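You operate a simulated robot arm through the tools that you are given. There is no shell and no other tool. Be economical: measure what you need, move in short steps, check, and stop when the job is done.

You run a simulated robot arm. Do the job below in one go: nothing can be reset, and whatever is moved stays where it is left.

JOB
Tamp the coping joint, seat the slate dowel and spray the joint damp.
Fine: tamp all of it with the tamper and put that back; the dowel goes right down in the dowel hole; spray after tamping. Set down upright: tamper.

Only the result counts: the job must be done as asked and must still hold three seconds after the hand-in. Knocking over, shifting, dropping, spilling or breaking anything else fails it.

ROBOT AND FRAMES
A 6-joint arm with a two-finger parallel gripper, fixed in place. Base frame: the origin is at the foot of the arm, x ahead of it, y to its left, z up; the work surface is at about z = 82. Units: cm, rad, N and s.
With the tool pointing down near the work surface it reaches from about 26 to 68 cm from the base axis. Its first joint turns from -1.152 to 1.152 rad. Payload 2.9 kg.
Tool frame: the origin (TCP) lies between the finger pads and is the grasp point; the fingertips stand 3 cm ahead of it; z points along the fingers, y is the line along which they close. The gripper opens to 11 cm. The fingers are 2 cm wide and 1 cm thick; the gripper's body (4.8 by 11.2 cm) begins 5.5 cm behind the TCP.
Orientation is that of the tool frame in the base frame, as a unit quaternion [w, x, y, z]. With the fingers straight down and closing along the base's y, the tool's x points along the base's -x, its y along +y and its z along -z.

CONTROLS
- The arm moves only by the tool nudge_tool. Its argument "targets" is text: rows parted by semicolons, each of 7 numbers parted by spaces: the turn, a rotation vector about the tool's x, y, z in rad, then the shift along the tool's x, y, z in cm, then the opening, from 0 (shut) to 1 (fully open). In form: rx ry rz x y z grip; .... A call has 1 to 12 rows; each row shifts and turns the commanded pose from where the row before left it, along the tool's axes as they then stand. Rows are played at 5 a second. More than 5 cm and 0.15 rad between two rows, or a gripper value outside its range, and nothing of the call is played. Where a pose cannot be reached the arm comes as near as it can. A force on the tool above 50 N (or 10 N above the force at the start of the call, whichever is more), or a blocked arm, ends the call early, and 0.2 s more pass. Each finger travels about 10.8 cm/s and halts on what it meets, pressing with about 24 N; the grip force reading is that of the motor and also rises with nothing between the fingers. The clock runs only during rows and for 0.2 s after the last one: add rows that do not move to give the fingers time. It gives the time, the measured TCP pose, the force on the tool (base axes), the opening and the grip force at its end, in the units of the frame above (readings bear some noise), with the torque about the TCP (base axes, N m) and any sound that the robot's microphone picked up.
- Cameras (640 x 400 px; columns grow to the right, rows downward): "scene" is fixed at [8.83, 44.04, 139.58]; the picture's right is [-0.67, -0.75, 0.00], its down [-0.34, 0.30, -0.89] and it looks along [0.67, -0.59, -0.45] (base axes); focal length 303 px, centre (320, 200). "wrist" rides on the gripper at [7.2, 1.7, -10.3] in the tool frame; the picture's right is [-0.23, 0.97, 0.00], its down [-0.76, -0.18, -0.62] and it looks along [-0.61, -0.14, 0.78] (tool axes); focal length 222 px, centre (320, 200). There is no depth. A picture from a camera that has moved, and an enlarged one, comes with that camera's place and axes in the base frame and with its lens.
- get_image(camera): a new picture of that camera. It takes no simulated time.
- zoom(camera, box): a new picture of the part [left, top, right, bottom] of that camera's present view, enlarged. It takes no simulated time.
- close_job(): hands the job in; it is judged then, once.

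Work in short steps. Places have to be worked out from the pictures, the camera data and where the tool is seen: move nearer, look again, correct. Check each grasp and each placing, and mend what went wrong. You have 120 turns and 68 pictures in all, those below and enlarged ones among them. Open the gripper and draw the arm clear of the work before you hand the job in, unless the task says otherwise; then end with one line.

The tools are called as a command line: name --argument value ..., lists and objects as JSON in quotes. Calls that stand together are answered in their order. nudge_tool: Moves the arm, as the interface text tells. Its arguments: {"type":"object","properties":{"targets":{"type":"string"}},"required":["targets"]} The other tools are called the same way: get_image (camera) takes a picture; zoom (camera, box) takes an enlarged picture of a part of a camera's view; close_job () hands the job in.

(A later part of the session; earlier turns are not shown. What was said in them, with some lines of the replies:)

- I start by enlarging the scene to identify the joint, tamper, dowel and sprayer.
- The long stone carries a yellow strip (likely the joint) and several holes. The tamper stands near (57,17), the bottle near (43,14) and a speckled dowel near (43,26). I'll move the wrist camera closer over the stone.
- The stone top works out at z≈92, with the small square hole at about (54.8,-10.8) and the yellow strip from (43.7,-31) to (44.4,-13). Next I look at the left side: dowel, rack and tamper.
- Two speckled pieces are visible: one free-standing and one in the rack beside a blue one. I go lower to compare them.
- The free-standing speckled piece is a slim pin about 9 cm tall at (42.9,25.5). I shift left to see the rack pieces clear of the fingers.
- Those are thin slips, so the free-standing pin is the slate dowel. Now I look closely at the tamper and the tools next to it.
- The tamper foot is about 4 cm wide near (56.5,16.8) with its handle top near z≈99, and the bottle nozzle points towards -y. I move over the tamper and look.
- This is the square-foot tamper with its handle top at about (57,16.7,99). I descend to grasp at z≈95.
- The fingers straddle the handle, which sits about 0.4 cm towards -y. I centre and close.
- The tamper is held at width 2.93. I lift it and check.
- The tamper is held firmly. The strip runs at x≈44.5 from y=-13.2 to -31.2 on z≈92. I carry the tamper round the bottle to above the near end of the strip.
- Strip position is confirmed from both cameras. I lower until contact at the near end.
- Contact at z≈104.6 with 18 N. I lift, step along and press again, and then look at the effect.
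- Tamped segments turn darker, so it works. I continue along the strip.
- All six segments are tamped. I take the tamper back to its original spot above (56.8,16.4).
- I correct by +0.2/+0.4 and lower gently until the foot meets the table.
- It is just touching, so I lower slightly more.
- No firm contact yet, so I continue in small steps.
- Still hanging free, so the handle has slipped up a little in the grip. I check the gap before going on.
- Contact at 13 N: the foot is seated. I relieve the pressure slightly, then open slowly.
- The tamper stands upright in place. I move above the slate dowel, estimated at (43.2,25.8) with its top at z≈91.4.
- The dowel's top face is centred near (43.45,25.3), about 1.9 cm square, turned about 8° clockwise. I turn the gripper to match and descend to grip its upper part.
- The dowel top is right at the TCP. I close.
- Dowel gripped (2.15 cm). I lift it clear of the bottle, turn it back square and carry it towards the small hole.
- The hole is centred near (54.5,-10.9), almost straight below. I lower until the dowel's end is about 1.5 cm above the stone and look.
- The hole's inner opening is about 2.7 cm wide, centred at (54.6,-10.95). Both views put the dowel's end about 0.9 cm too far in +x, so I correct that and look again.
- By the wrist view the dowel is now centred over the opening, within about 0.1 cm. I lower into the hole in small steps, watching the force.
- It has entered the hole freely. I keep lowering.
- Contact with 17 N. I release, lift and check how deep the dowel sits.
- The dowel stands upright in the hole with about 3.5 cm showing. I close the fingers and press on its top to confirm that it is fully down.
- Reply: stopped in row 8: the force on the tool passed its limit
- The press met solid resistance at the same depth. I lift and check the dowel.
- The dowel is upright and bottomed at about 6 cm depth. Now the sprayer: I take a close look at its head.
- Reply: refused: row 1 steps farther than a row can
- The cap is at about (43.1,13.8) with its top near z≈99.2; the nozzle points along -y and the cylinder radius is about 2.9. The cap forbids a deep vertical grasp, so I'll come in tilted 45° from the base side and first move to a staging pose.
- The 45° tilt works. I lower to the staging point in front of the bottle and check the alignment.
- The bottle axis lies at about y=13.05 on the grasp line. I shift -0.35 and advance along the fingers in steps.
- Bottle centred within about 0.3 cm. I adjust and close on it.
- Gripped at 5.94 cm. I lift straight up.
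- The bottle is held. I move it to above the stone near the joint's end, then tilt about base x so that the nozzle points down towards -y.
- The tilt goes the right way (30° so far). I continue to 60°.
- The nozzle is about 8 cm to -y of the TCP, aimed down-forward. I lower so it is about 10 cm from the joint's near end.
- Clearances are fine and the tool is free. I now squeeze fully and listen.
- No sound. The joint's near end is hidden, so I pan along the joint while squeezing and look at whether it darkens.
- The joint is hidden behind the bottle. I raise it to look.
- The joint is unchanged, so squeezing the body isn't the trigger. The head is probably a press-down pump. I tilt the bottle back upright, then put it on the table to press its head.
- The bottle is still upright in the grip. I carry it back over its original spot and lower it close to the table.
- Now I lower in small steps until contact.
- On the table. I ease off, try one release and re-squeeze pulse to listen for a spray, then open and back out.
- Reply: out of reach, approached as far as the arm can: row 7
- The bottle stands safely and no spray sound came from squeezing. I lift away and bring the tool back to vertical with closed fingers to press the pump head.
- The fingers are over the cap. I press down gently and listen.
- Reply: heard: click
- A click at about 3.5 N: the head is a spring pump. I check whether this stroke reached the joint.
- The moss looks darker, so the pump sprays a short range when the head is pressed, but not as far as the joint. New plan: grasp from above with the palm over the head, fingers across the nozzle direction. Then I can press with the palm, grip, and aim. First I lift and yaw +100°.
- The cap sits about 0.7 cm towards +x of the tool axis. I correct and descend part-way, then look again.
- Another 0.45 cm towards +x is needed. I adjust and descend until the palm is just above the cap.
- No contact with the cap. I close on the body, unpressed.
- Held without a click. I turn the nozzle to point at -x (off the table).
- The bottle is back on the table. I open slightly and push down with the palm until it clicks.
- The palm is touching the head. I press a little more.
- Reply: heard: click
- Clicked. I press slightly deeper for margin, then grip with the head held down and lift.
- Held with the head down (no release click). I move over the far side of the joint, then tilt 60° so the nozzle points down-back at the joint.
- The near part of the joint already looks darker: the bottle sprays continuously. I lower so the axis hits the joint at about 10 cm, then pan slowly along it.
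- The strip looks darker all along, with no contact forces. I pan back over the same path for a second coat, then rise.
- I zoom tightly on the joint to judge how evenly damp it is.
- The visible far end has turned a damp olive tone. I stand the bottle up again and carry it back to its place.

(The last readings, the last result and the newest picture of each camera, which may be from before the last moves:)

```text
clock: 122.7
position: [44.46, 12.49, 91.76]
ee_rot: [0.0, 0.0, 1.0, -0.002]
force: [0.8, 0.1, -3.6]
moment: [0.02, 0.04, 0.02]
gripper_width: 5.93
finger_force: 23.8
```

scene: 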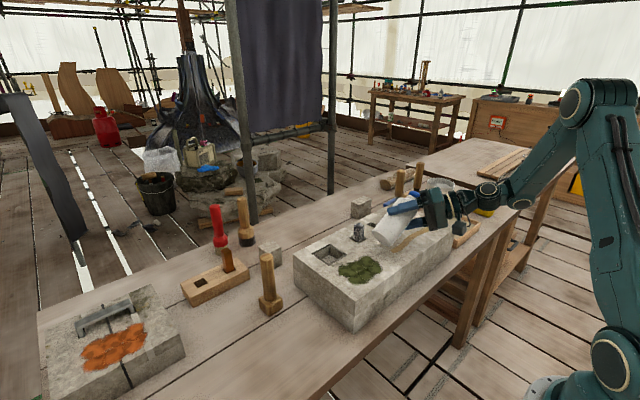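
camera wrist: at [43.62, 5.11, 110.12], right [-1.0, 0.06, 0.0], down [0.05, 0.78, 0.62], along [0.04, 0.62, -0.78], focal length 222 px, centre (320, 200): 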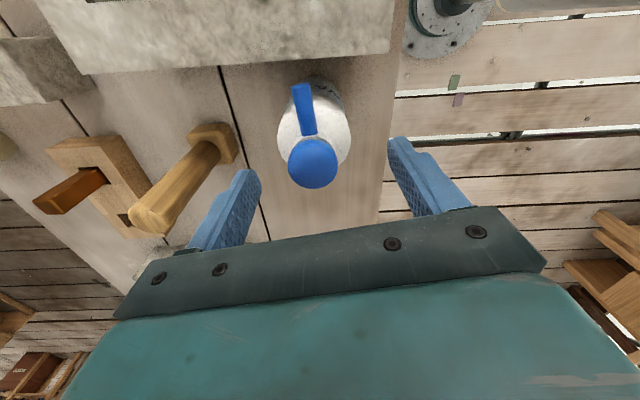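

Close to the table: I finish with small steps.

nudge_tool --targets "0 0 0 0 0 0.2 0.3; 0 0 0 0 0 0.15 0.3; 0 0 0 0 0 0.1 0.3; 0 0 0 0 0 0.1 0.3; 0 0 0 0 0 0.1 0.3; 0 0 0 0 0 0 0.3"

```text
clock: 124.1
position: [44.62, 12.43, 91.2]
ee_rot: [0.001, 0.0, 1.0, 0.0]
force: [-3.6, -0.5, 22.3]
moment: [-0.11, -0.27, 0.06]
gripper_width: 5.89
finger_force: 24.3
```

Seated on the table. I ease off, open modestly (the stone is close) and rise clear.

nudge_tool --targets "0 0 0 0 0 -0.15 0.3; 0 0 0 0 0 0 0.55; 0 0 0 0 0 0 0.6; 0 0 0 0 0 0 0.64; 0 0 0 0 0 0 0.64; 0 0 0 0 0 -1 0.64; 0 0 0 0 0 -3 0.64; 0 0 0 0 0 -4 0.64; 0 0 0 0 0 -4.5 0.64; 0 0 0 0 0 -4.5 0.8; 0 0 0 0 0 -4.5 1; 0 0 0 0 0 0 1"

nudge_tool --targets "0 0 0 2 2 -3 1; 0 0 0 2 2 -3 1; 0 0 0 0 2 -3 1; 0 0 0 0 0 0 1"

get_image --camera "scene"

```text
clock: 126.7
position: [44.78, 12.37, 112.69]
ee_rot: [-0.001, 0.0, 1.0, -0.001]
force: [-0.2, 0.0, -0.5]
moment: [0.02, 0.02, 0.0]
gripper_width: 10.99
finger_force: 0.0
```

```text
clock: 127.7
position: [40.6, 18.38, 121.56]
ee_rot: [0.0, 0.0, 1.0, -0.002]
force: [0.5, -0.9, 0.1]
moment: [-0.01, 0.0, -0.03]
gripper_width: 10.99
finger_force: 0.1
```

```text
0 pictures are left
```

scene: 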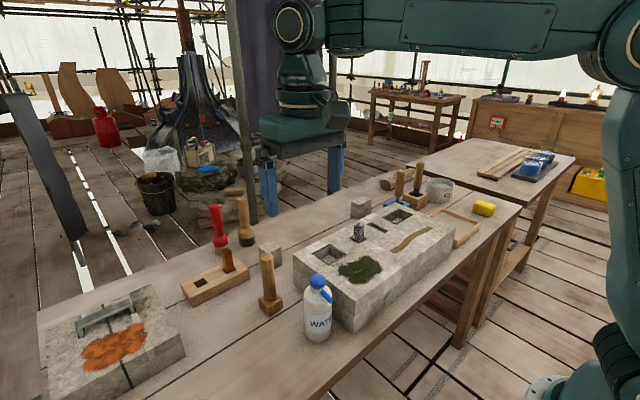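

The bottle and tamper stand upright, the dowel is seated, the joint is dark along its whole length and the arm is clear with the gripper open. I hand in.

close_job

```text
The job is handed in.
```

The job is handed in: all six joint segments are tamped, the tamper is back upright on its spot, and the slate dowel is at the bottom of the small square hole. The joint was sprayed after tamping and looks damp along its length, judged by colour only. While I was working out the sprayer, the moss patch on the same stone got wet too. The bottle stands about 1 cm from where it was, with its nozzle turned.
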